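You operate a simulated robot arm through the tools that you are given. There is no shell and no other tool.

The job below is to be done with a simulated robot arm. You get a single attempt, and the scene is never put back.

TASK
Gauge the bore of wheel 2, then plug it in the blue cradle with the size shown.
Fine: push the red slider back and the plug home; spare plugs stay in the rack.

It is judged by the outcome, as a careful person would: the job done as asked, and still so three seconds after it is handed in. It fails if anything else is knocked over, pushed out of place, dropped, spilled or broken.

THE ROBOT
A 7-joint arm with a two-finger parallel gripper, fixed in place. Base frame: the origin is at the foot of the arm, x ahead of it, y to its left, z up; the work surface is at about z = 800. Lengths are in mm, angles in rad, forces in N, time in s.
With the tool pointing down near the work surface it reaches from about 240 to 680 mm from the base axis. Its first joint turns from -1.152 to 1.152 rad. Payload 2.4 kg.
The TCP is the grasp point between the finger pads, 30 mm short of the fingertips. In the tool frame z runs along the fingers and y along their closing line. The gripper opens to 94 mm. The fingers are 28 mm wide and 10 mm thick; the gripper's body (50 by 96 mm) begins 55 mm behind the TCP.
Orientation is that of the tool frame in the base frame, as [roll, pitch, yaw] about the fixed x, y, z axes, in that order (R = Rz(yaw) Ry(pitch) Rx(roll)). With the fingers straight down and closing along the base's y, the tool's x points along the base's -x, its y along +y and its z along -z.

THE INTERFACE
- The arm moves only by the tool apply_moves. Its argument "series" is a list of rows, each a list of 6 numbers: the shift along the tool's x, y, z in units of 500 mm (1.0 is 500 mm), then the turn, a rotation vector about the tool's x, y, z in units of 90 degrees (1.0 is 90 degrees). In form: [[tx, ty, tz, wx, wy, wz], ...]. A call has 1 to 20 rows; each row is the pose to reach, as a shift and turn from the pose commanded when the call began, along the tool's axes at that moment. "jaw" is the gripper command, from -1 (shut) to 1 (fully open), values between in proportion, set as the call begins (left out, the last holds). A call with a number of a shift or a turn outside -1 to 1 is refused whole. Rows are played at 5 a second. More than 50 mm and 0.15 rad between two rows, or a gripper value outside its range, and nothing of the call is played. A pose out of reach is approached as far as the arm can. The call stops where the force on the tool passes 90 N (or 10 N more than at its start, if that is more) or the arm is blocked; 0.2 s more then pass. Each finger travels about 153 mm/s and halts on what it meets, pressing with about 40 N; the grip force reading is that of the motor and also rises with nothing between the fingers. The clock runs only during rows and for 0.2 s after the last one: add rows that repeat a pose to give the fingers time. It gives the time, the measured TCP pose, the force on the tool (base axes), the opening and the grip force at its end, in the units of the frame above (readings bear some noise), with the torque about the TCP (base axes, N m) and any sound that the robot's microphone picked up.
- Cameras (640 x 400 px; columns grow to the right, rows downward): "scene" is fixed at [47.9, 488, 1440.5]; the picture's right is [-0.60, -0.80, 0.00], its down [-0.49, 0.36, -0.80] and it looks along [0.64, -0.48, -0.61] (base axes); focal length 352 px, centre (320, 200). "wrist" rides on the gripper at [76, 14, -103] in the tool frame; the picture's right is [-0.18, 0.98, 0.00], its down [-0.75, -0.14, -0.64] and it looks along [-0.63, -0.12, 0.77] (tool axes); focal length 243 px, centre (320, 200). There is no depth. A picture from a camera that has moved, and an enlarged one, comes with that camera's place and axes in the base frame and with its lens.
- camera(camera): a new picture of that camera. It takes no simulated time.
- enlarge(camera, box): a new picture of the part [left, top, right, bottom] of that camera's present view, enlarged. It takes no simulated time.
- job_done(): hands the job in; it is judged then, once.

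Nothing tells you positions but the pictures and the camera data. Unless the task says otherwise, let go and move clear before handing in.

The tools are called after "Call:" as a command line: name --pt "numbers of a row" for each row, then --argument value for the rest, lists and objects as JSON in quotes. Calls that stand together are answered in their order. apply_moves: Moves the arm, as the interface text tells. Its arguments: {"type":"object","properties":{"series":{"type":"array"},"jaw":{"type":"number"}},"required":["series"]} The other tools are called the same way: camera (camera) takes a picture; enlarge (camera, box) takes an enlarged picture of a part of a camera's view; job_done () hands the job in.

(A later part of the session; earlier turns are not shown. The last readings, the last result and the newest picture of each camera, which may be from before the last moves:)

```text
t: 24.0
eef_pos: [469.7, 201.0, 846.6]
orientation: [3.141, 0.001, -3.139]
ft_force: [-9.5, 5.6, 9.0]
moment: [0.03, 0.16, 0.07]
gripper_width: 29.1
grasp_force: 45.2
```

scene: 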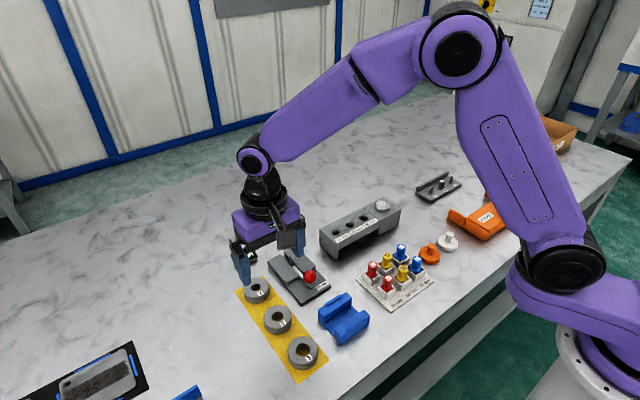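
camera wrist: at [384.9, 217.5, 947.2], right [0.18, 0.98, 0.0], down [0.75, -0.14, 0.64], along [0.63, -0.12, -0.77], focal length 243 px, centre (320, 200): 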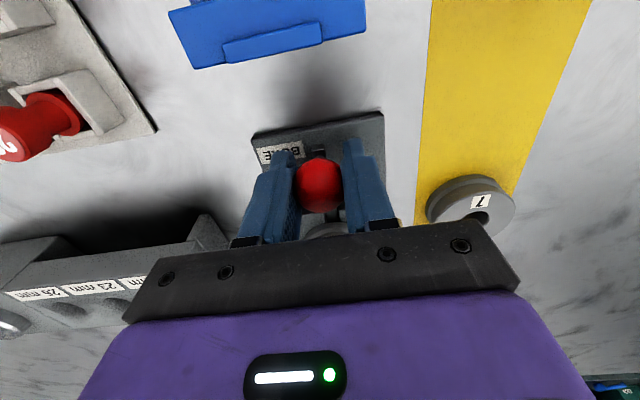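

It's at its stop, with −9.5 N reaction and no further travel. I'll relax the command, open the gripper, and rise straight up.

Call:
apply_moves --pt "0.001 0 0 0 0 0" --pt "0.0015 0 0 0 0 0" --pt "0.0015 0 0 0 0 0"

Call:
apply_moves --pt "0 0 0 0 0 0" --pt "0 0 0 0 0 0" --pt "0 0 0 0 0 0" --jaw 0.45

Call:
apply_moves --pt "0 0 -0.05 0 0 0" --pt "0 0 -0.1 0 0 0" --pt "0 0 -0.16 0 0 0" --pt "0 0 -0.16 0 0 0"

Call:
enlarge --camera "wrist" --box '[240, 100, 400, 220]'

Call:
enlarge --camera "scene" --box '[220, 220, 340, 310]'

```text
t: 24.8
eef_pos: [470.0, 201.8, 845.8]
orientation: [3.141, 0.003, -3.141]
ft_force: [-2.9, 7.2, 1.9]
moment: [0.01, 0.28, 0.06]
gripper_width: 28.9
grasp_force: 44.6
```

```text
t: 25.6
eef_pos: [470.0, 202.5, 845.8]
orientation: [-3.14, -0.001, -3.142]
ft_force: [0.2, 0.4, 0.1]
moment: [-0.04, -0.02, 0.01]
gripper_width: 68.1
grasp_force: 0.1
```

```text
t: 26.6
eef_pos: [471.4, 201.3, 924.7]
orientation: [-3.141, 0.0, 3.142]
ft_force: [0.2, 0.9, 0.4]
moment: [-0.01, 0.02, -0.01]
gripper_width: 68.2
grasp_force: 0.0
```

```text
3.33 times, centred on (320, 160) of wrist
camera zoom: at [393.2, 216.8, 1027.5], right [0.18, 0.98, 0.0], down [0.75, -0.14, 0.64], along [0.63, -0.12, -0.77], focal length 809 px, centre (320, 333)
```

zoom: 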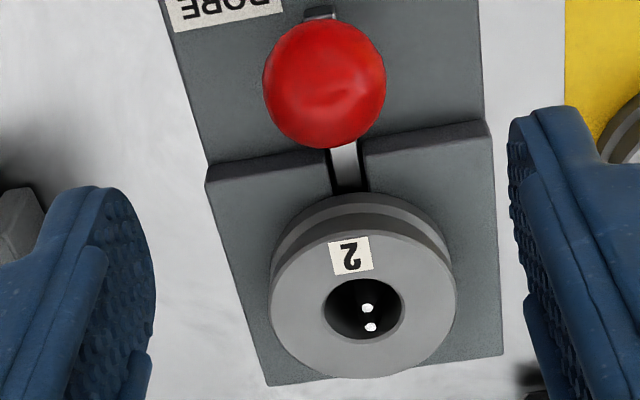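

```text
4.44 times, centred on (280, 265) of scene
camera zoom: at [47.9, 488.0, 1440.5], right [-0.6, -0.8, 0.0], down [-0.49, 0.36, -0.8], along [0.64, -0.48, -0.61], focal length 1562 px, centre (498, -89)
```

zoom: 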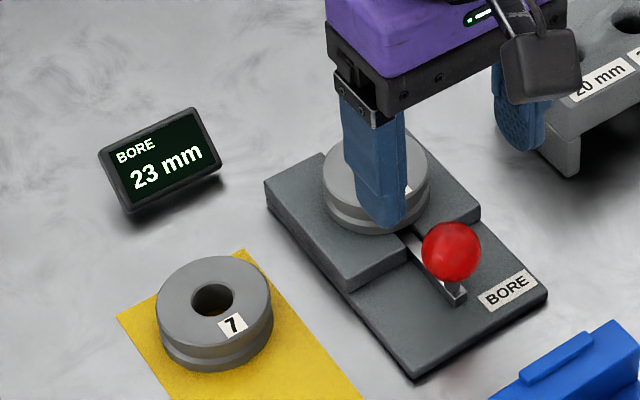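

The slider is home and the display held 23 mm. Wheel 2 now sits at about (544.6, 201.2), so I'll go back over it to pick it up.

Call:
apply_moves --pt "-0.05 0 0 0 0 0" --pt "-0.1 0 0 0 0 0" --pt "-0.1486 0 0 0 0 0" --pt "-0.1486 0 0.04 0 0 0" --pt "-0.1486 0 0.08 0 0 0" --pt "-0.1486 0 0.08 0 0 0"

Call:
camera --camera "wrist"

Call:
enlarge --camera "wrist" --box '[240, 100, 400, 220]'

```text
t: 28.0
eef_pos: [546.3, 203.7, 885.9]
orientation: [-3.141, 0.0, 3.141]
ft_force: [0.6, 0.1, -0.7]
moment: [-0.02, -0.01, 0.01]
gripper_width: 68.3
grasp_force: 0.0
```

```text
taken
camera wrist: at [468.2, 218.9, 986.7], right [0.18, 0.98, 0.0], down [0.75, -0.14, 0.64], along [0.63, -0.12, -0.77], focal length 243 px, centre (320, 200)
```

wrist: 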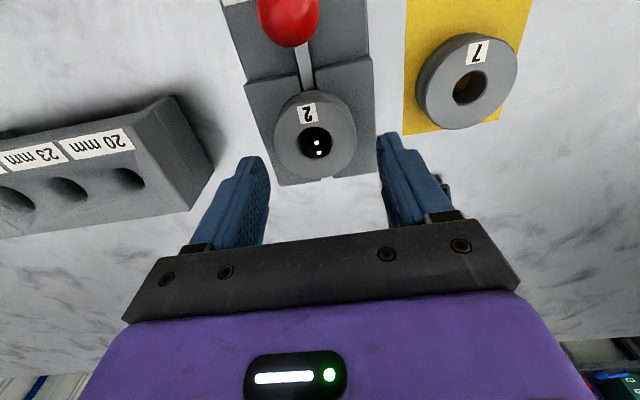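

```text
3.33 times, centred on (320, 160) of wrist
camera zoom: at [468.2, 218.9, 986.7], right [0.18, 0.98, 0.0], down [0.75, -0.14, 0.64], along [0.63, -0.12, -0.77], focal length 809 px, centre (320, 333)
```

zoom: 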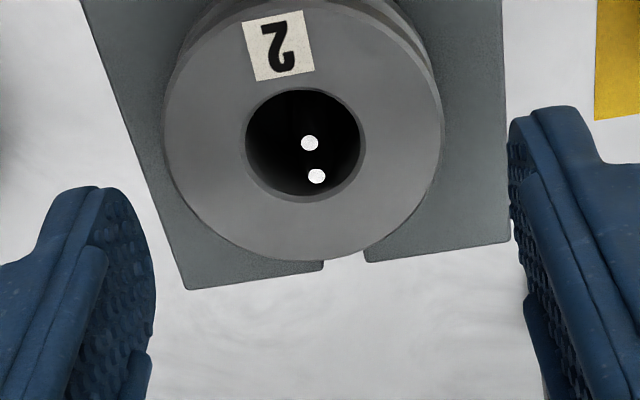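

The wheel is about 1.5 mm nearer in x and 2 mm lower in y than the TCP. I'll correct that and descend with the tips above the gauge plates.

Call:
apply_moves --pt "0.003 -0.004 0.02 0 0 0" --pt "0.003 -0.004 0.04 0 0 0" --pt "0.003 -0.004 0.055 0 0 0" --pt "0.003 -0.004 0.067 0 0 0" --pt "0.003 -0.004 0.067 0 0 0"

Call:
camera --camera "wrist"

Call:
enlarge --camera "scene" --box '[250, 220, 340, 300]'

```text
t: 29.2
eef_pos: [542.5, 200.9, 853.5]
orientation: [3.14, 0.0, -3.141]
ft_force: [0.5, 0.1, -0.4]
moment: [-0.01, 0.05, 0.0]
gripper_width: 68.1
grasp_force: 0.1
```

```text
taken
camera wrist: at [466.6, 216.5, 954.0], right [0.18, 0.98, 0.0], down [0.75, -0.14, 0.64], along [0.63, -0.12, -0.77], focal length 243 px, centre (320, 200)
```

wrist: 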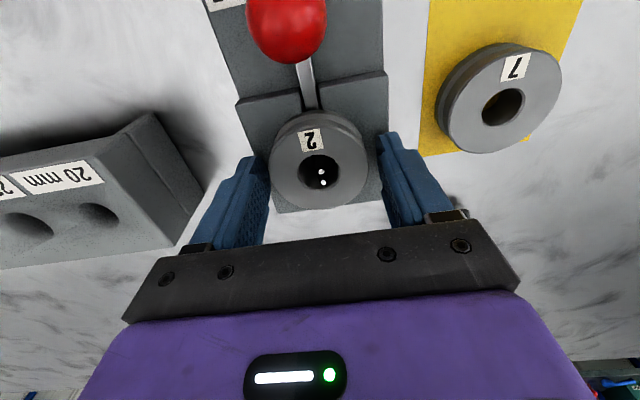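

```text
5.00 times, centred on (295, 260) of scene
camera zoom: at [47.9, 488.0, 1440.5], right [-0.6, -0.8, 0.0], down [-0.49, 0.36, -0.8], along [0.64, -0.48, -0.61], focal length 1757 px, centre (445, -100)
```

zoom: 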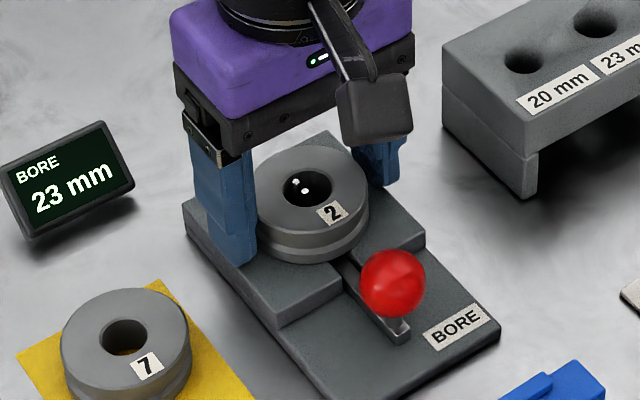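

The wheel is centred between the fingers and the tips clear the plates. I'll close on it.

Call:
apply_moves --pt "0 0 0 0 0 0" --pt "0 0 0 0 0 0" --pt "0 0 0 0 0 0" --pt "0 0 0 0 0 0" --jaw -1

```text
t: 30.2
eef_pos: [543.0, 201.1, 851.4]
orientation: [3.141, -0.001, 3.141]
ft_force: [0.6, -0.4, 1.3]
moment: [0.0, -0.03, 0.0]
gripper_width: 55.2
grasp_force: 40.4
```

It's gripped at 55.2 mm. I'll lift straight up off the pins and carry it over the blue cradle, then look.

Call:
apply_moves --pt "0 0 -0.02 0 0 0" --pt "0 0 -0.06 0 0 0" --pt "0 0 -0.12 0 0 0" --pt "0 0 -0.18 0 0 0" --pt "0 0 -0.18 0 0 0"

Call:
enlarge --camera "wrist" --box '[240, 120, 400, 240]'

Call:
enlarge --camera "scene" --box '[230, 200, 390, 350]'

```text
t: 31.4
eef_pos: [543.0, 200.4, 943.2]
orientation: [-3.141, -0.001, 3.14]
ft_force: [0.5, -0.4, -4.0]
moment: [-0.01, -0.02, 0.0]
gripper_width: 55.3
grasp_force: 40.2
```

```text
3.33 times, centred on (320, 180) of wrist
camera zoom: at [466.9, 215.8, 1046.3], right [0.18, 0.98, 0.0], down [0.75, -0.14, 0.64], along [0.63, -0.12, -0.77], focal length 809 px, centre (320, 267)
```

zoom: 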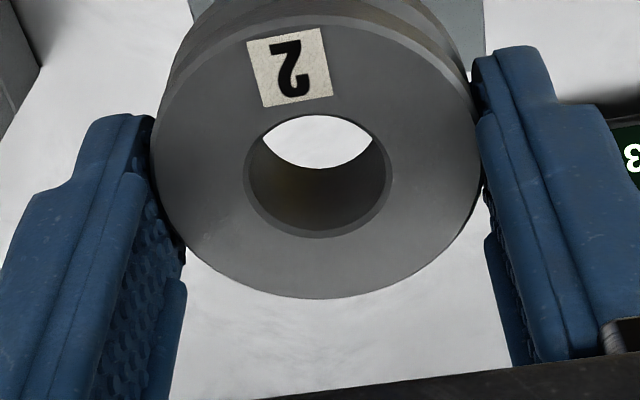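

```text
2.67 times, centred on (310, 275) of scene
camera zoom: at [48.0, 488.0, 1440.5], right [-0.6, -0.8, 0.0], down [-0.49, 0.36, -0.8], along [0.64, -0.48, -0.61], focal length 937 px, centre (347, 0)
```

zoom: 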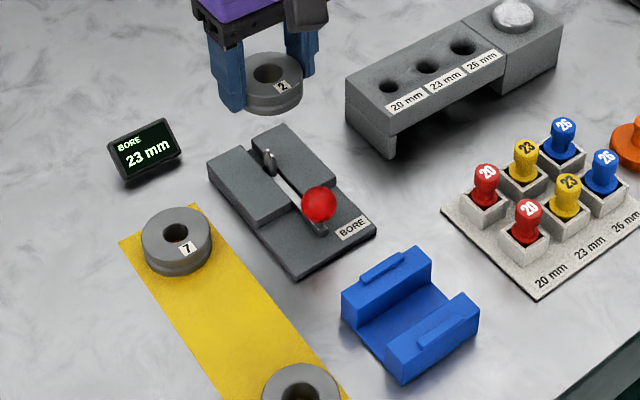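

The wheel is held squarely and the gauge is clear. I'll go part of the way and use the wrist camera to fix the cradle's position.

Call:
apply_moves --pt "0.07 0.015 0 0 0 0" --pt "0.14 0.03 0 0 0 0" --pt "0.21 0.045 0 0 0 0" --pt "0.286 0.06 0 0 0 0" --pt "0.286 0.06 0 0 0 0" --pt "0.286 0.06 0 0 0 0"

Call:
camera --camera "wrist"

Call:
enlarge --camera "wrist" --box '[200, 10, 340, 130]'

```text
t: 32.8
eef_pos: [398.8, 231.0, 943.1]
orientation: [3.141, -0.001, -3.142]
ft_force: [0.2, -1.1, -3.2]
moment: [-0.04, 0.0, 0.0]
gripper_width: 55.6
grasp_force: 40.3
```

```text
taken
camera wrist: at [323.2, 245.2, 1045.7], right [0.18, 0.98, 0.0], down [0.75, -0.14, 0.64], along [0.63, -0.12, -0.77], focal length 243 px, centre (320, 200)
```

wrist: 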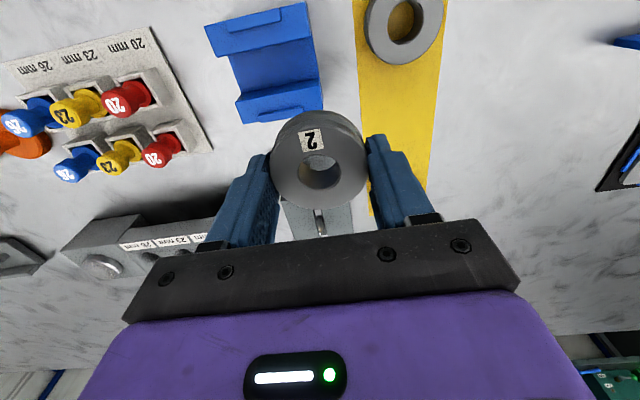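

```text
3.33 times, centred on (270, 70) of wrist
camera zoom: at [323.2, 245.2, 1045.7], right [0.18, 0.98, 0.0], down [0.75, -0.14, 0.64], along [0.63, -0.12, -0.77], focal length 809 px, centre (487, 633)
```

zoom: 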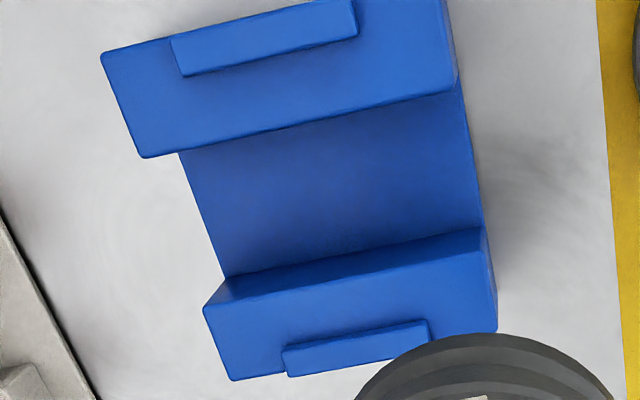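

From the wrist view the ridges' inner edges are at x ≈ 331 and 390.5, so the wheel should go at about (360.3, 197). I'll move above it and lower to just above the ridges to check alignment.

Call:
apply_moves --pt "0.04 -0.034 0 0 0 0" --pt "0.078 -0.067 0 0 0 0" --pt "0.078 -0.067 0.05 0 0 0" --pt "0.078 -0.067 0.09 0 0 0" --pt "0.078 -0.067 0.116 0 0 0" --pt "0.078 -0.067 0.116 0 0 0"

Call:
camera --camera "wrist"

Call:
enlarge --camera "wrist" --box '[240, 80, 400, 240]'

Call:
enlarge --camera "scene" --box '[300, 260, 390, 350]'

```text
t: 34.2
eef_pos: [361.7, 196.7, 885.8]
orientation: [-3.141, 0.0, -3.139]
ft_force: [-0.2, -0.5, -2.5]
moment: [0.01, 0.01, -0.01]
gripper_width: 55.6
grasp_force: 39.9
```

```text
taken
camera wrist: at [284.3, 211.6, 987.2], right [0.18, 0.98, 0.0], down [0.75, -0.14, 0.64], along [0.63, -0.12, -0.77], focal length 243 px, centre (320, 200)
```

wrist: 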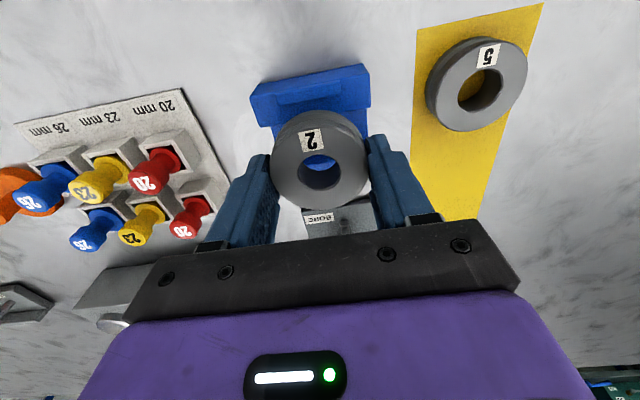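

```text
2.50 times, centred on (320, 160) of wrist
camera zoom: at [284.3, 211.6, 987.2], right [0.18, 0.98, 0.0], down [0.75, -0.14, 0.64], along [0.63, -0.12, -0.77], focal length 606 px, centre (320, 300)
```

zoom: 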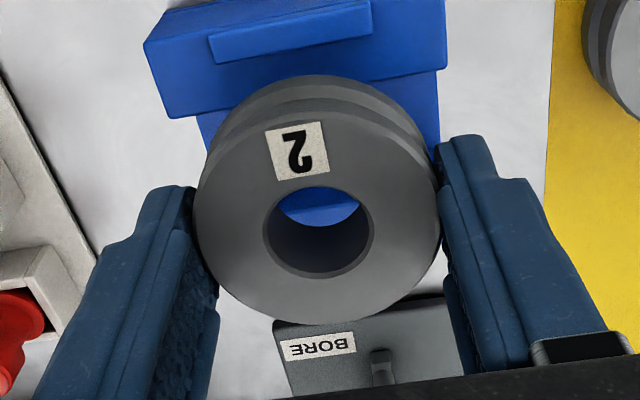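

```text
4.44 times, centred on (345, 305) of scene
camera zoom: at [47.9, 488.0, 1440.5], right [-0.6, -0.8, 0.0], down [-0.49, 0.36, -0.8], along [0.64, -0.48, -0.61], focal length 1562 px, centre (209, -267)
```

zoom: 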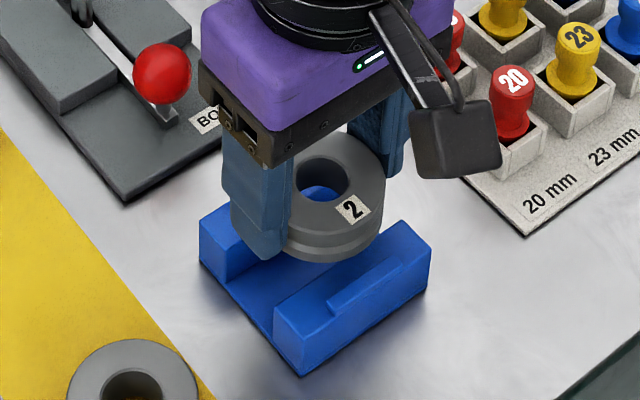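

Wheel and cradle line up in both cameras to about 1 mm. I'll lower 12 mm with a +1 mm shift in y and check again.

Call:
apply_moves --pt "0 0.002 0.008 0 0 0" --pt "0 0.002 0.016 0 0 0" --pt "0 0.002 0.024 0 0 0" --pt "0 0.002 0.024 0 0 0"

Call:
enlarge --camera "scene" --box '[310, 270, 380, 350]'

Call:
enlarge --camera "wrist" --box '[240, 80, 400, 240]'

```text
t: 35.2
eef_pos: [360.5, 198.1, 874.3]
orientation: [-3.14, 0.001, -3.142]
ft_force: [0.2, 0.3, -3.4]
moment: [-0.02, -0.02, 0.02]
gripper_width: 55.6
grasp_force: 40.0
```

```text
5.00 times, centred on (345, 310) of scene
camera zoom: at [47.9, 488.0, 1440.5], right [-0.6, -0.8, 0.0], down [-0.49, 0.36, -0.8], along [0.64, -0.48, -0.61], focal length 1757 px, centre (195, -350)
```

zoom: 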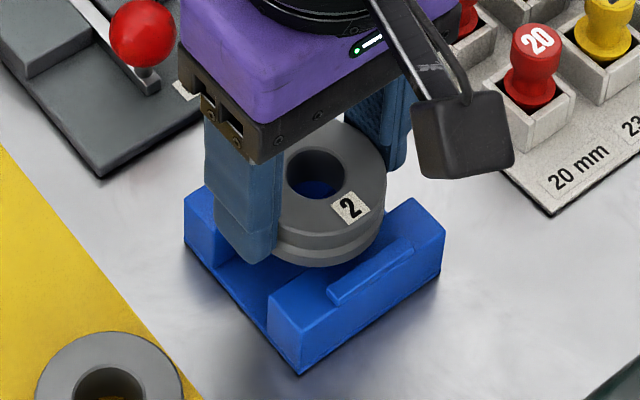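

```text
2.50 times, centred on (320, 160) of wrist
camera zoom: at [284.7, 213.7, 974.6], right [0.18, 0.98, 0.0], down [0.75, -0.14, 0.64], along [0.63, -0.12, -0.77], focal length 606 px, centre (320, 300)
```

zoom: 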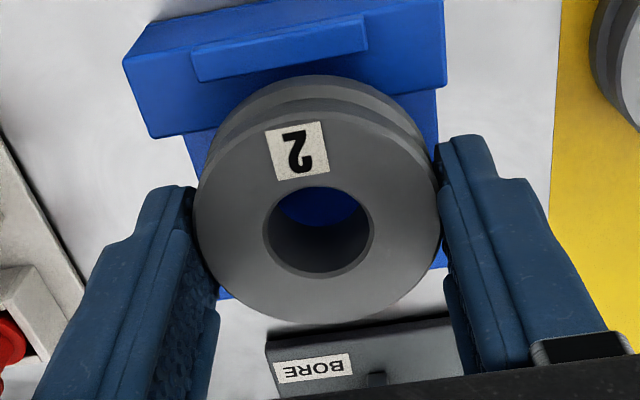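

There's a small gap between the near ridge and the wheel rim, so it's fitting between the ridges. I'll lower the last few millimetres onto the walls.

Call:
apply_moves --pt "0 0 0.003 0 0 0" --pt "0 0 0.006 0 0 0" --pt "0 0 0.006 0 0 0"

Call:
enlarge --camera "scene" --box '[310, 270, 380, 350]'

Call:
enlarge --camera "wrist" --box '[240, 80, 400, 240]'

```text
t: 36.0
eef_pos: [361.1, 198.5, 869.1]
orientation: [-3.141, 0.001, 3.141]
ft_force: [0.6, 1.2, -3.3]
moment: [0.0, -0.03, -0.01]
gripper_width: 55.4
grasp_force: 40.0
```

```text
5.00 times, centred on (345, 310) of scene
camera zoom: at [47.9, 488.0, 1440.5], right [-0.6, -0.8, 0.0], down [-0.49, 0.36, -0.8], along [0.64, -0.48, -0.61], focal length 1757 px, centre (195, -350)
```

zoom: 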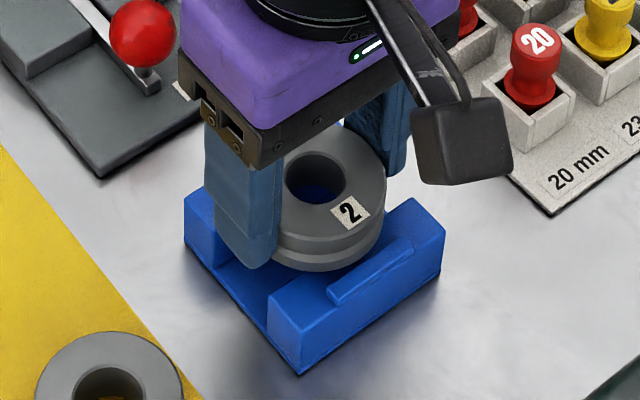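

```text
2.50 times, centred on (320, 160) of wrist
camera zoom: at [284.7, 213.7, 971.4], right [0.18, 0.98, 0.0], down [0.75, -0.14, 0.64], along [0.63, -0.12, -0.77], focal length 606 px, centre (320, 300)
```

zoom: 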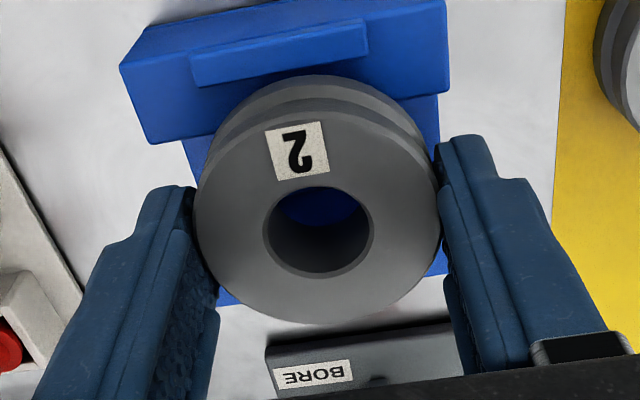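

No contact yet and the rim still clears the ridge. I'll lower further in small steps.

Call:
apply_moves --pt "0 0 0.002 0 0 0" --pt "0 0 0.004 0 0 0" --pt "0 0 0.004 0 0 0"

```text
t: 36.8
eef_pos: [362.5, 197.6, 866.6]
orientation: [3.141, 0.0, 3.141]
ft_force: [0.5, 0.0, -2.4]
moment: [0.03, -0.01, -0.03]
gripper_width: 55.6
grasp_force: 40.0
```

Call:
apply_moves --pt "0 0 0.002 0 0 0" --pt "0 0 0.004 0 0 0" --pt "0 0 0.004 0 0 0"

Call:
enlarge --camera "scene" --box '[310, 270, 380, 350]'

Call:
enlarge --camera "wrist" --box '[240, 80, 400, 240]'

```text
t: 37.6
eef_pos: [360.6, 198.1, 865.3]
orientation: [3.141, 0.0, -3.141]
ft_force: [2.2, -0.7, -4.4]
moment: [0.0, -0.09, 0.02]
gripper_width: 55.7
grasp_force: 40.5
```

```text
5.00 times, centred on (345, 310) of scene
camera zoom: at [48.0, 488.0, 1440.5], right [-0.6, -0.8, 0.0], down [-0.49, 0.36, -0.8], along [0.64, -0.48, -0.61], focal length 1757 px, centre (195, -350)
```

zoom: 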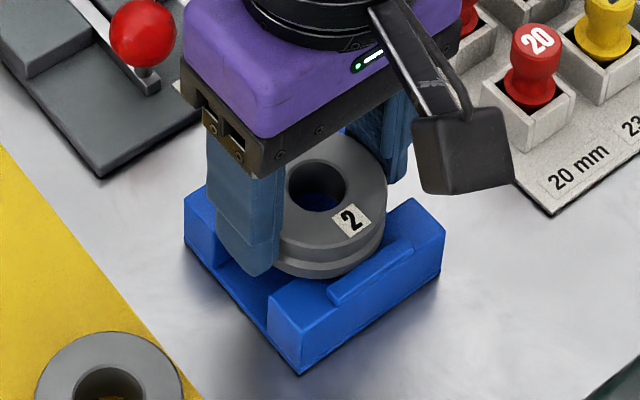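

```text
2.50 times, centred on (320, 160) of wrist
camera zoom: at [284.2, 213.0, 966.6], right [0.18, 0.98, 0.0], down [0.75, -0.14, 0.64], along [0.63, -0.12, -0.77], focal length 606 px, centre (320, 300)
```

zoom: 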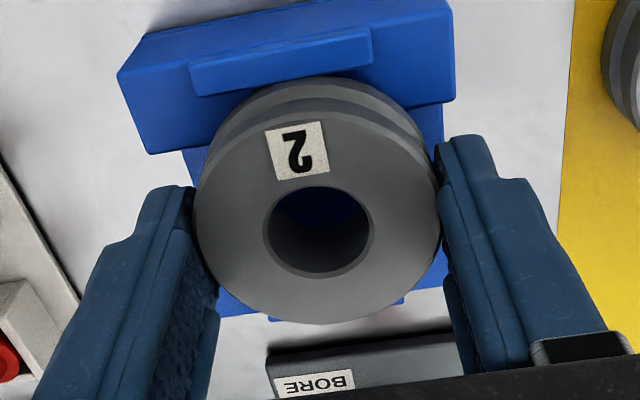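

The wheel is very close to its seat, with a gap of only about 1 mm on the near ridge. I'll shift +1 mm in x to centre it and keep lowering gently.

Call:
apply_moves --pt "-0.002 0 0 0 0 0" --pt "-0.002 0 0.002 0 0 0" --pt "-0.002 0 0.003 0 0 0" --pt "-0.002 0 0.003 0 0 0"

Call:
enlarge --camera "wrist" --box '[240, 80, 400, 240]'

Call:
enlarge --camera "scene" --box '[310, 280, 380, 350]'

```text
t: 38.6
eef_pos: [363.9, 197.3, 863.4]
orientation: [3.141, 0.0, 3.141]
ft_force: [-0.4, -0.6, -3.8]
moment: [-0.01, -0.01, 0.01]
gripper_width: 55.5
grasp_force: 40.2
```

```text
2.50 times, centred on (320, 160) of wrist
camera zoom: at [286.1, 213.1, 965.3], right [0.18, 0.98, 0.0], down [0.75, -0.14, 0.64], along [0.63, -0.12, -0.77], focal length 606 px, centre (320, 300)
```

zoom: 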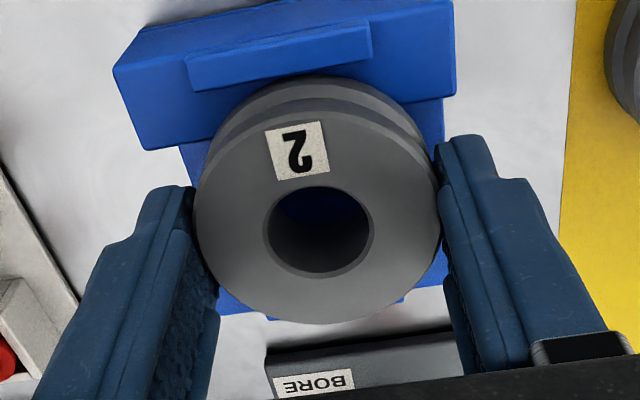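

```text
5.71 times, centred on (345, 315) of scene
camera zoom: at [47.9, 488.0, 1440.5], right [-0.6, -0.8, 0.0], down [-0.49, 0.36, -0.8], along [0.64, -0.48, -0.61], focal length 2008 px, centre (177, -457)
```

zoom: 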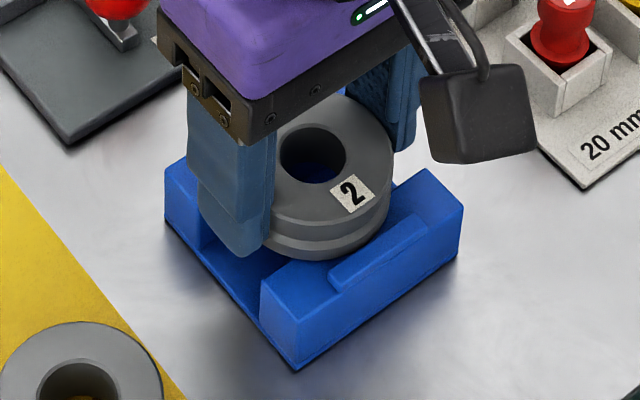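

Still no contact load, so I'll continue down in 1 mm steps.

Call:
apply_moves --pt "0 0 0.002 0 0 0" --pt "0 0 0.003 0 0 0" --pt "0 0 0.003 0 0 0"

Call:
enlarge --camera "wrist" --box '[240, 80, 400, 240]'

```text
t: 39.4
eef_pos: [362.3, 198.8, 861.7]
orientation: [-3.141, -0.002, -3.141]
ft_force: [-0.8, 0.2, -0.3]
moment: [0.01, -0.07, -0.01]
gripper_width: 55.5
grasp_force: 39.7
```

```text
2.50 times, centred on (320, 160) of wrist
camera zoom: at [286.3, 213.4, 964.2], right [0.18, 0.98, 0.0], down [0.75, -0.14, 0.64], along [0.63, -0.12, -0.77], focal length 606 px, centre (320, 300)
```

zoom: 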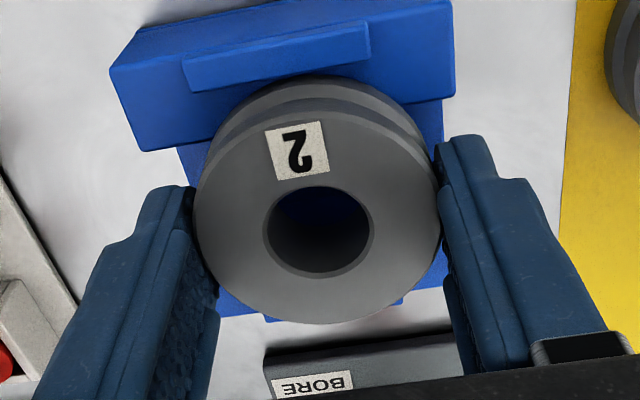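

The load has dropped from −3.5 to −0.3 N, so contact is starting. One more small step should confirm it.

Call:
apply_moves --pt "0 0 0.001 0 0 0" --pt "0 0 0.0016 0 0 0" --pt "0 0 0.0016 0 0 0"

```text
t: 40.2
eef_pos: [363.3, 198.4, 863.2]
orientation: [-3.141, 0.002, -3.141]
ft_force: [-1.4, 4.0, 16.2]
moment: [-0.16, 0.54, -0.1]
gripper_width: 55.6
grasp_force: 40.6
```

Contact is confirmed at 16 N. I'll relax slightly, release, and check how the wheel sits.

Call:
apply_moves --pt "0 0 -0.0012 0 0 0" --pt "0 0 -0.0012 0 0 0"

Call:
apply_moves --pt "0 0 0 0 0 0" --pt "0 0 0 0 0 0" --pt "0 0 0 0 0 0" --jaw 0.45

Call:
enlarge --camera "wrist" --box '[240, 80, 400, 240]'

Call:
enlarge --camera "scene" --box '[310, 280, 380, 350]'

```text
t: 40.8
eef_pos: [362.2, 197.3, 862.9]
orientation: [-3.142, 0.0, -3.141]
ft_force: [1.7, 0.0, 2.0]
moment: [0.03, -0.16, 0.05]
gripper_width: 55.5
grasp_force: 39.7
```

```text
t: 41.6
eef_pos: [362.5, 197.1, 862.3]
orientation: [-3.141, -0.001, 3.141]
ft_force: [-0.2, -0.8, -0.1]
moment: [0.01, 0.0, 0.02]
gripper_width: 68.1
grasp_force: 0.1
```

```text
2.50 times, centred on (320, 160) of wrist
camera zoom: at [285.9, 212.9, 964.4], right [0.18, 0.98, 0.0], down [0.75, -0.14, 0.64], along [0.63, -0.12, -0.77], focal length 606 px, centre (320, 300)
```

zoom: 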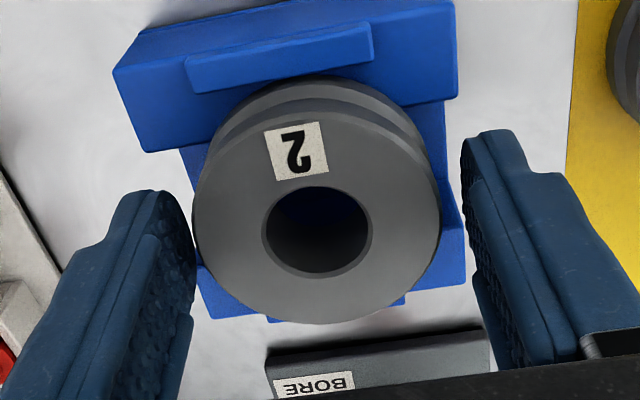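

```text
5.71 times, centred on (345, 315) of scene
camera zoom: at [47.9, 488.0, 1440.5], right [-0.6, -0.8, 0.0], down [-0.49, 0.36, -0.8], along [0.64, -0.48, -0.61], focal length 2008 px, centre (177, -457)
```

zoom: 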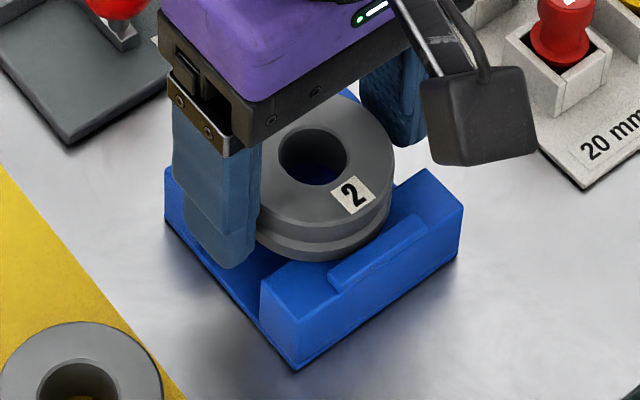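

The wheel stayed put on release and looks level. I'll rise straight up and inspect it, then look at the rack.

Call:
apply_moves --pt "0 0 -0.03 0 0 0" --pt "0 0 -0.09 0 0 0" --pt "0 0 -0.16 0 0 0" --pt "0 -0.06 -0.2 0 0 0" --pt "0 -0.13 -0.22 0 0 0" --pt "0 -0.2 -0.24 0 0 0" --pt "0 -0.2 -0.24 0 0 0"

Call:
camera --camera "wrist"

Call:
camera --camera "scene"

Call:
enlarge --camera "scene" --box '[305, 275, 385, 345]'

```text
t: 43.2
eef_pos: [362.2, 97.2, 983.0]
orientation: [3.142, -0.001, 3.141]
ft_force: [1.0, 0.0, -0.2]
moment: [-0.03, -0.04, 0.03]
gripper_width: 68.1
grasp_force: 0.0
```

```text
taken
camera wrist: at [286.2, 113.2, 1085.3], right [0.18, 0.98, 0.0], down [0.75, -0.14, 0.64], along [0.63, -0.12, -0.77], focal length 243 px, centre (320, 200)
```

wrist: 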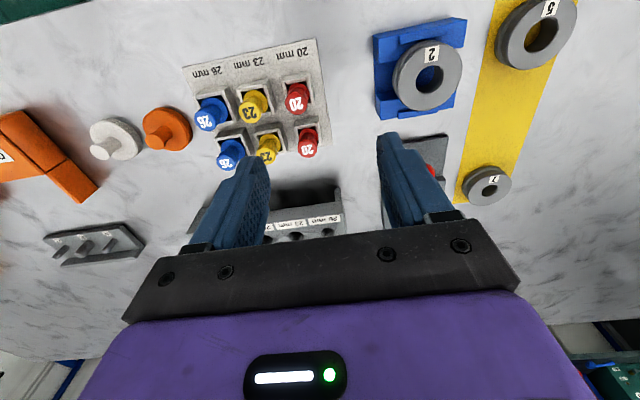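

```text
taken
```

scene: 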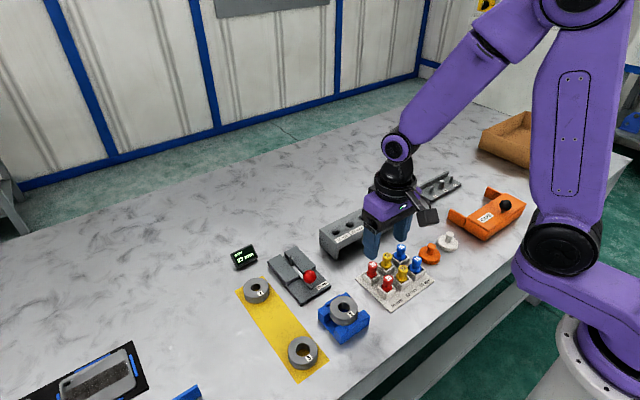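

```text
5.71 times, centred on (345, 310) of scene
camera zoom: at [47.9, 488.0, 1440.5], right [-0.6, -0.8, 0.0], down [-0.49, 0.36, -0.8], along [0.64, -0.48, -0.61], focal length 2008 px, centre (177, -429)
```

zoom: 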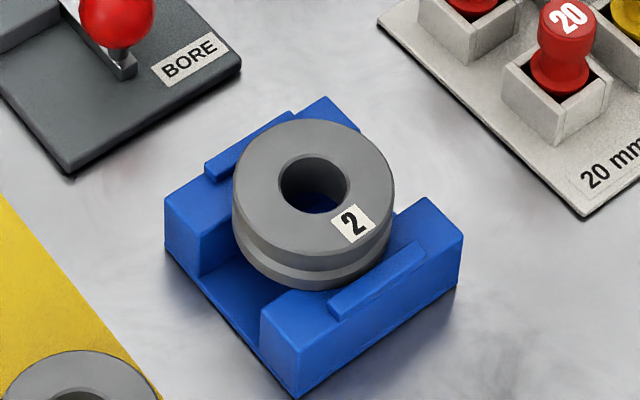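

The wheel sits level in the cradle between the ridges. Next I'll look closely at the plug rack for a yellow 23 plug.

Call:
enlarge --camera "wrist" --box '[180, 30, 340, 170]'

Call:
enlarge --camera "scene" --box '[350, 230, 440, 315]'

Call:
enlarge --camera "wrist" --box '[360, 10, 480, 130]'

```text
2.86 times, centred on (260, 100) of wrist
camera zoom: at [286.2, 113.2, 1085.3], right [0.18, 0.98, 0.0], down [0.75, -0.14, 0.64], along [0.63, -0.12, -0.77], focal length 693 px, centre (491, 486)
```

zoom: 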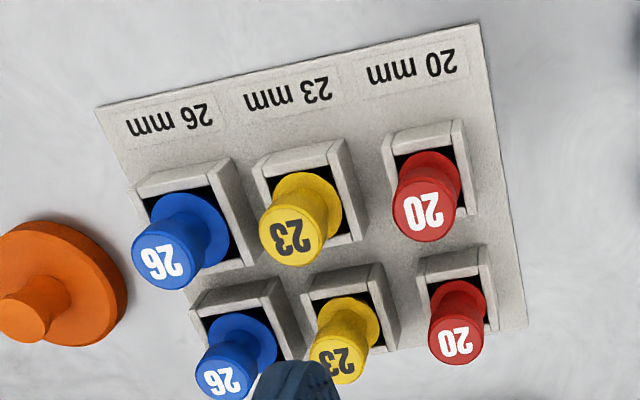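

```text
4.71 times, centred on (395, 272) of scene
camera zoom: at [47.9, 488.0, 1440.5], right [-0.6, -0.8, 0.0], down [-0.49, 0.36, -0.8], along [0.64, -0.48, -0.61], focal length 1654 px, centre (-33, -141)
```

zoom: 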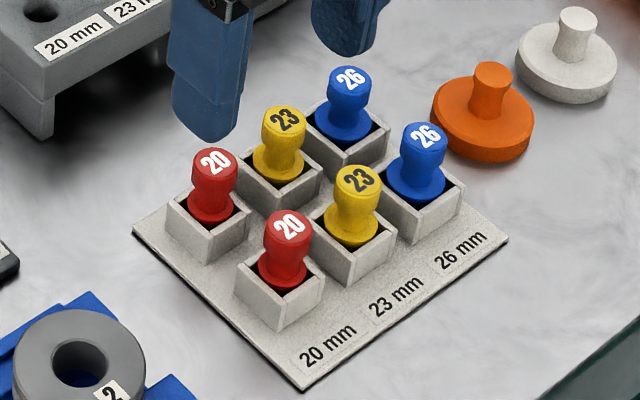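

```text
3.33 times, centred on (420, 70) of wrist
camera zoom: at [286.2, 113.2, 1085.3], right [0.18, 0.98, 0.0], down [0.75, -0.14, 0.64], along [0.63, -0.12, -0.77], focal length 809 px, centre (-13, 633)
```

zoom: 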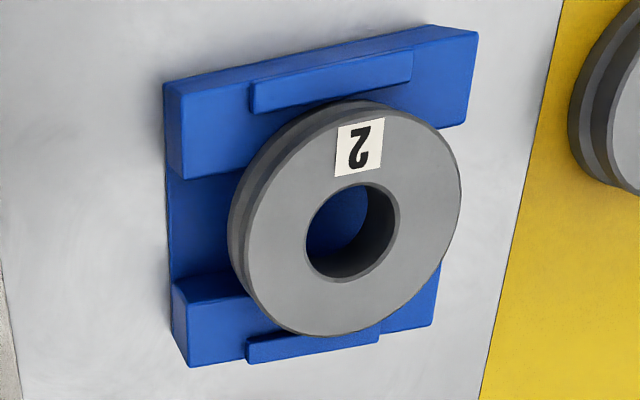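

The plugs stand in open boxes about 46 mm apart in y and 48 mm apart in x; the near yellow 23 is at about (359, 30), head top near z 851. I'll narrow the gripper to about 36 mm, go above it and check.

Call:
apply_moves --pt "0.004 -0.07 0 0 0 0" --pt "0.0074 -0.1354 0 0 0 0" --pt "0.0074 -0.1354 0.06 0 0 0" --pt "0.0074 -0.1354 0.12 0 0 0" --pt "0.0074 -0.1354 0.15 0 0 0" --pt "0.0074 -0.1354 0.15 0 0 0" --jaw -0.234

Call:
camera --camera "wrist"

Call:
enlarge --camera "wrist" --box '[240, 80, 400, 200]'

Call:
enlarge --camera "scene" --box '[340, 215, 450, 315]'

```text
t: 44.6
eef_pos: [359.9, 30.6, 907.8]
orientation: [3.141, 0.0, -3.141]
ft_force: [-0.1, 0.4, -0.4]
moment: [0.02, 0.0, 0.02]
gripper_width: 35.9
grasp_force: 0.1
```

```text
taken
camera wrist: at [282.8, 46.3, 1009.9], right [0.18, 0.98, 0.0], down [0.75, -0.14, 0.64], along [0.63, -0.12, -0.77], focal length 243 px, centre (320, 200)
```

wrist: 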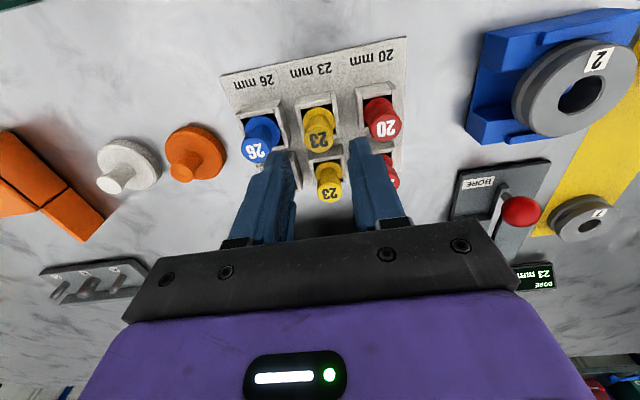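

```text
3.33 times, centred on (320, 140) of wrist
camera zoom: at [282.8, 46.3, 1009.9], right [0.18, 0.98, 0.0], down [0.75, -0.14, 0.64], along [0.63, -0.12, -0.77], focal length 809 px, centre (320, 400)
```

zoom: 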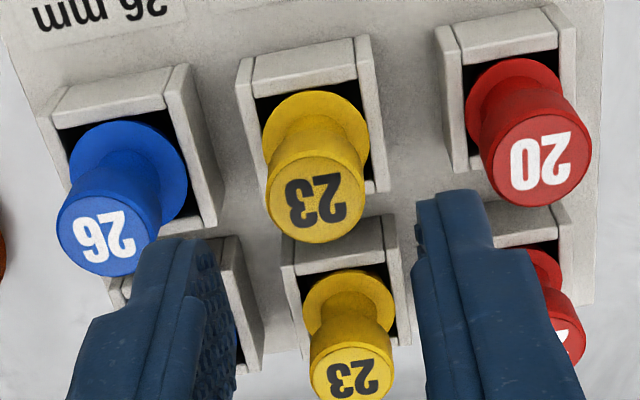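

```text
4.00 times, centred on (395, 265) of scene
camera zoom: at [47.9, 488.0, 1440.5], right [-0.6, -0.8, 0.0], down [-0.49, 0.36, -0.8], along [0.64, -0.48, -0.61], focal length 1406 px, centre (20, -60)
```

zoom: 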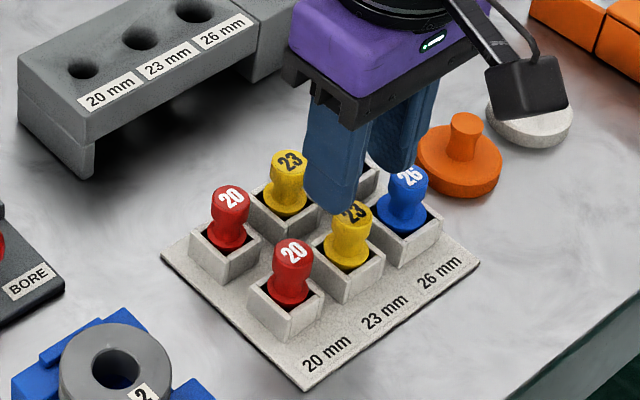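

The TCP axis is within about 1 mm of the near yellow 23 plug. I'll descend part way and check the fingertips against the plug head.

Call:
apply_moves --pt "0 0 0.03 0 0 0" --pt "0 0 0.06 0 0 0" --pt "0 0 0.08 0 0 0" --pt "0 0 0.08 0 0 0"

Call:
enlarge --camera "wrist" --box '[240, 80, 400, 240]'

Call:
enlarge --camera "scene" --box '[360, 230, 440, 310]'

```text
t: 45.6
eef_pos: [359.1, 30.3, 866.5]
orientation: [3.142, -0.001, 3.141]
ft_force: [0.1, 1.0, -0.1]
moment: [-0.01, 0.0, 0.01]
gripper_width: 35.8
grasp_force: 0.2
```

```text
2.50 times, centred on (320, 160) of wrist
camera zoom: at [282.4, 45.6, 969.4], right [0.18, 0.98, 0.0], down [0.75, -0.14, 0.64], along [0.63, -0.12, -0.77], focal length 606 px, centre (320, 300)
```

zoom: 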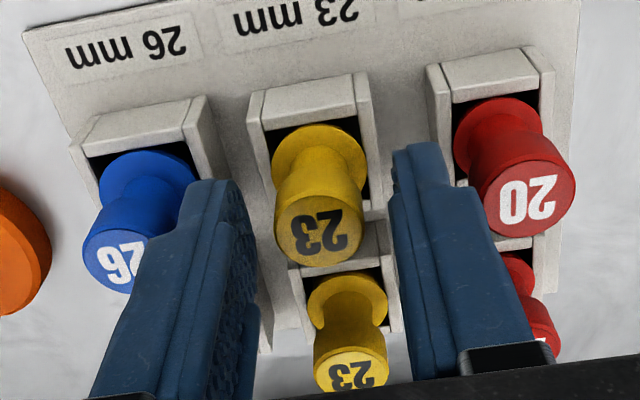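

```text
5.00 times, centred on (400, 270) of scene
camera zoom: at [47.9, 488.0, 1440.5], right [-0.6, -0.8, 0.0], down [-0.49, 0.36, -0.8], along [0.64, -0.48, -0.61], focal length 1757 px, centre (-80, -150)
```

zoom: 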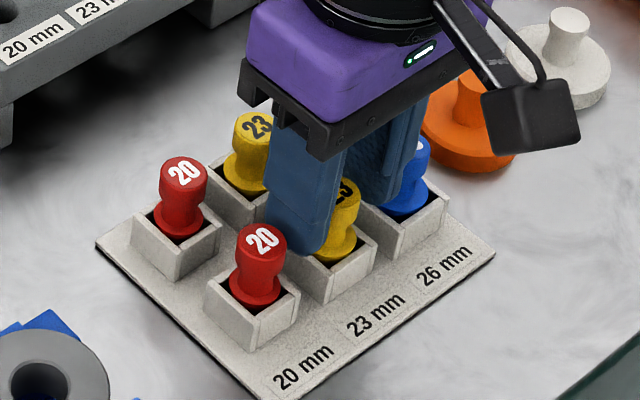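

The head top triangulates to (359.2, 30.7, 849.7) and is centred between the fingers. I'll descend to TCP z ≈ 856 and grip it.

Call:
apply_moves --pt "0 0 0.01 0 0 0" --pt "0 0 0.022 0 0 0" --pt "0 0 0.022 0 0 0"

Call:
apply_moves --pt "0 0 0 0 0 0" --pt "0 0 0 0 0 0" --pt "0 0 0 0 0 0" --pt "0 0 0 0 0 0" --jaw -1

Call:
enlarge --camera "wrist" --box '[240, 80, 400, 240]'

Call:
enlarge --camera "scene" --box '[360, 230, 440, 310]'

```text
t: 46.4
eef_pos: [359.5, 30.6, 857.7]
orientation: [-3.141, 0.001, 3.142]
ft_force: [-0.2, -0.5, 0.4]
moment: [-0.02, -0.01, 0.0]
gripper_width: 36.0
grasp_force: 0.1
```

```text
t: 47.4
eef_pos: [361.2, 30.4, 856.6]
orientation: [3.141, 0.001, -3.141]
ft_force: [0.6, -1.4, 1.8]
moment: [-0.09, -0.04, 0.01]
gripper_width: 19.4
grasp_force: 39.9
```

```text
2.50 times, centred on (320, 160) of wrist
camera zoom: at [283.2, 45.7, 958.4], right [0.18, 0.98, 0.0], down [0.75, -0.14, 0.64], along [0.63, -0.12, -0.77], focal length 606 px, centre (320, 300)
```

zoom: 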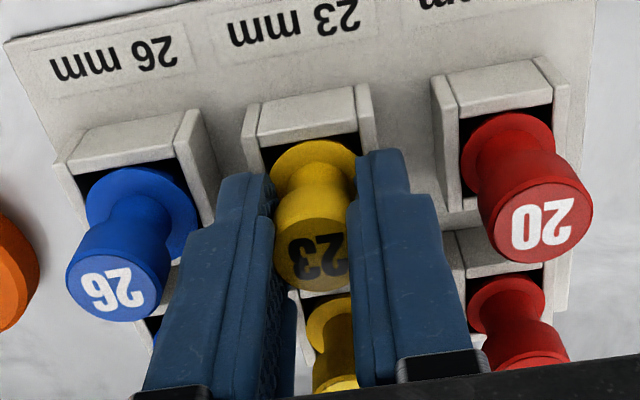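

```text
5.00 times, centred on (400, 270) of scene
camera zoom: at [47.9, 488.0, 1440.5], right [-0.6, -0.8, 0.0], down [-0.49, 0.36, -0.8], along [0.64, -0.48, -0.61], focal length 1757 px, centre (-80, -150)
```

zoom: 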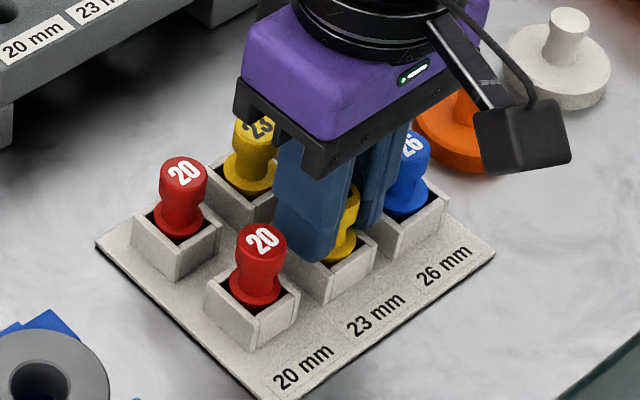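

The plug head is gripped at 19.4 mm. I'll lift it straight out of its box and check it is hanging upright.

Call:
apply_moves --pt "0 0 -0.02 0 0 0" --pt "0 0 -0.05 0 0 0" --pt "0 0 -0.1 0 0 0" --pt "0 0 -0.16 0 0 0" --pt "0 0 -0.16 0 0 0"

Call:
enlarge --camera "wrist" --box '[240, 80, 400, 240]'

Call:
enlarge --camera "scene" --box '[350, 190, 450, 310]'

```text
t: 48.6
eef_pos: [360.0, 30.9, 936.3]
orientation: [-3.141, 0.0, 3.141]
ft_force: [-0.5, 0.4, -0.8]
moment: [0.01, -0.01, -0.01]
gripper_width: 19.1
grasp_force: 39.9
```

```text
2.50 times, centred on (320, 160) of wrist
camera zoom: at [282.9, 46.3, 1037.4], right [0.18, 0.98, 0.0], down [0.75, -0.14, 0.64], along [0.63, -0.12, -0.77], focal length 606 px, centre (320, 300)
```

zoom: 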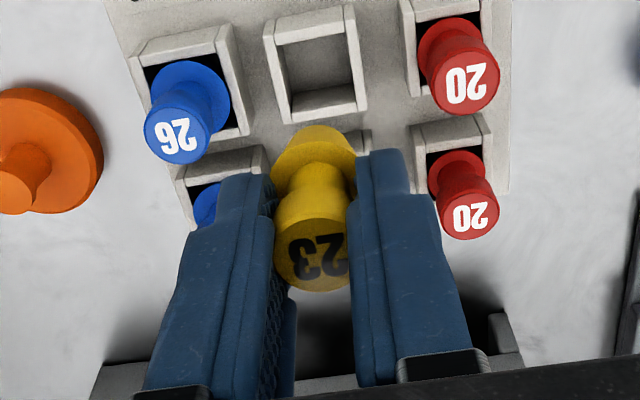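

```text
3.33 times, centred on (400, 250) of scene
camera zoom: at [47.9, 488.0, 1440.5], right [-0.6, -0.8, 0.0], down [-0.49, 0.36, -0.8], along [0.64, -0.48, -0.61], focal length 1172 px, centre (53, 33)
```

zoom: 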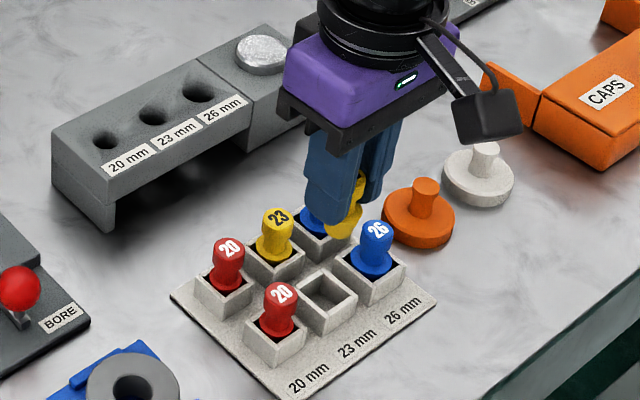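

The plug is out. I'll zoom in to see its shape and whether it hangs straight.

Call:
enlarge --camera "wrist" --box '[280, 110, 370, 200]'

Call:
enlarge --camera "scene" --box '[380, 210, 440, 270]'

```text
4.44 times, centred on (325, 155) of wrist
camera zoom: at [282.9, 46.3, 1037.4], right [0.18, 0.98, 0.0], down [0.75, -0.14, 0.64], along [0.63, -0.12, -0.77], focal length 1078 px, centre (298, 400)
```

zoom: 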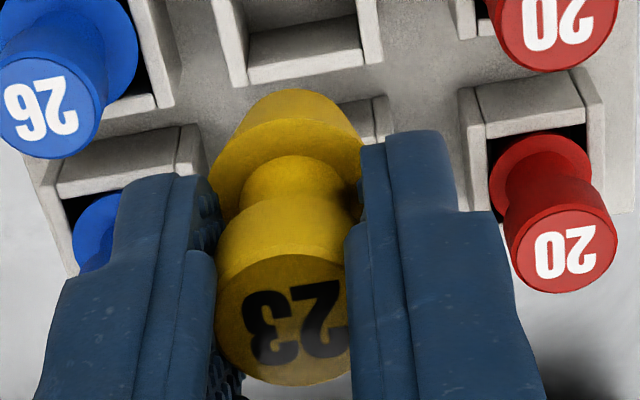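

```text
6.67 times, centred on (410, 240) of scene
camera zoom: at [47.9, 488.0, 1440.5], right [-0.6, -0.8, 0.0], down [-0.49, 0.36, -0.8], along [0.64, -0.48, -0.61], focal length 2343 px, centre (-280, -67)
```

zoom: 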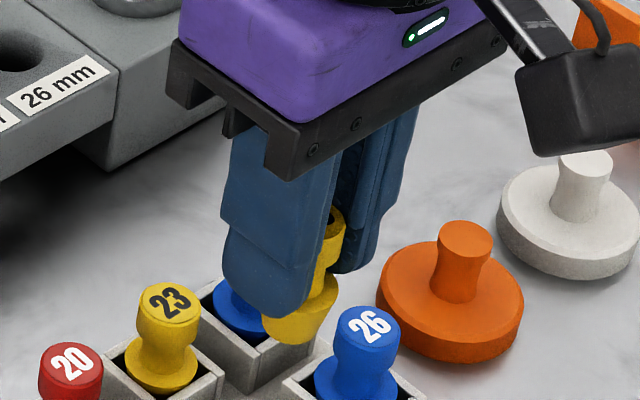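

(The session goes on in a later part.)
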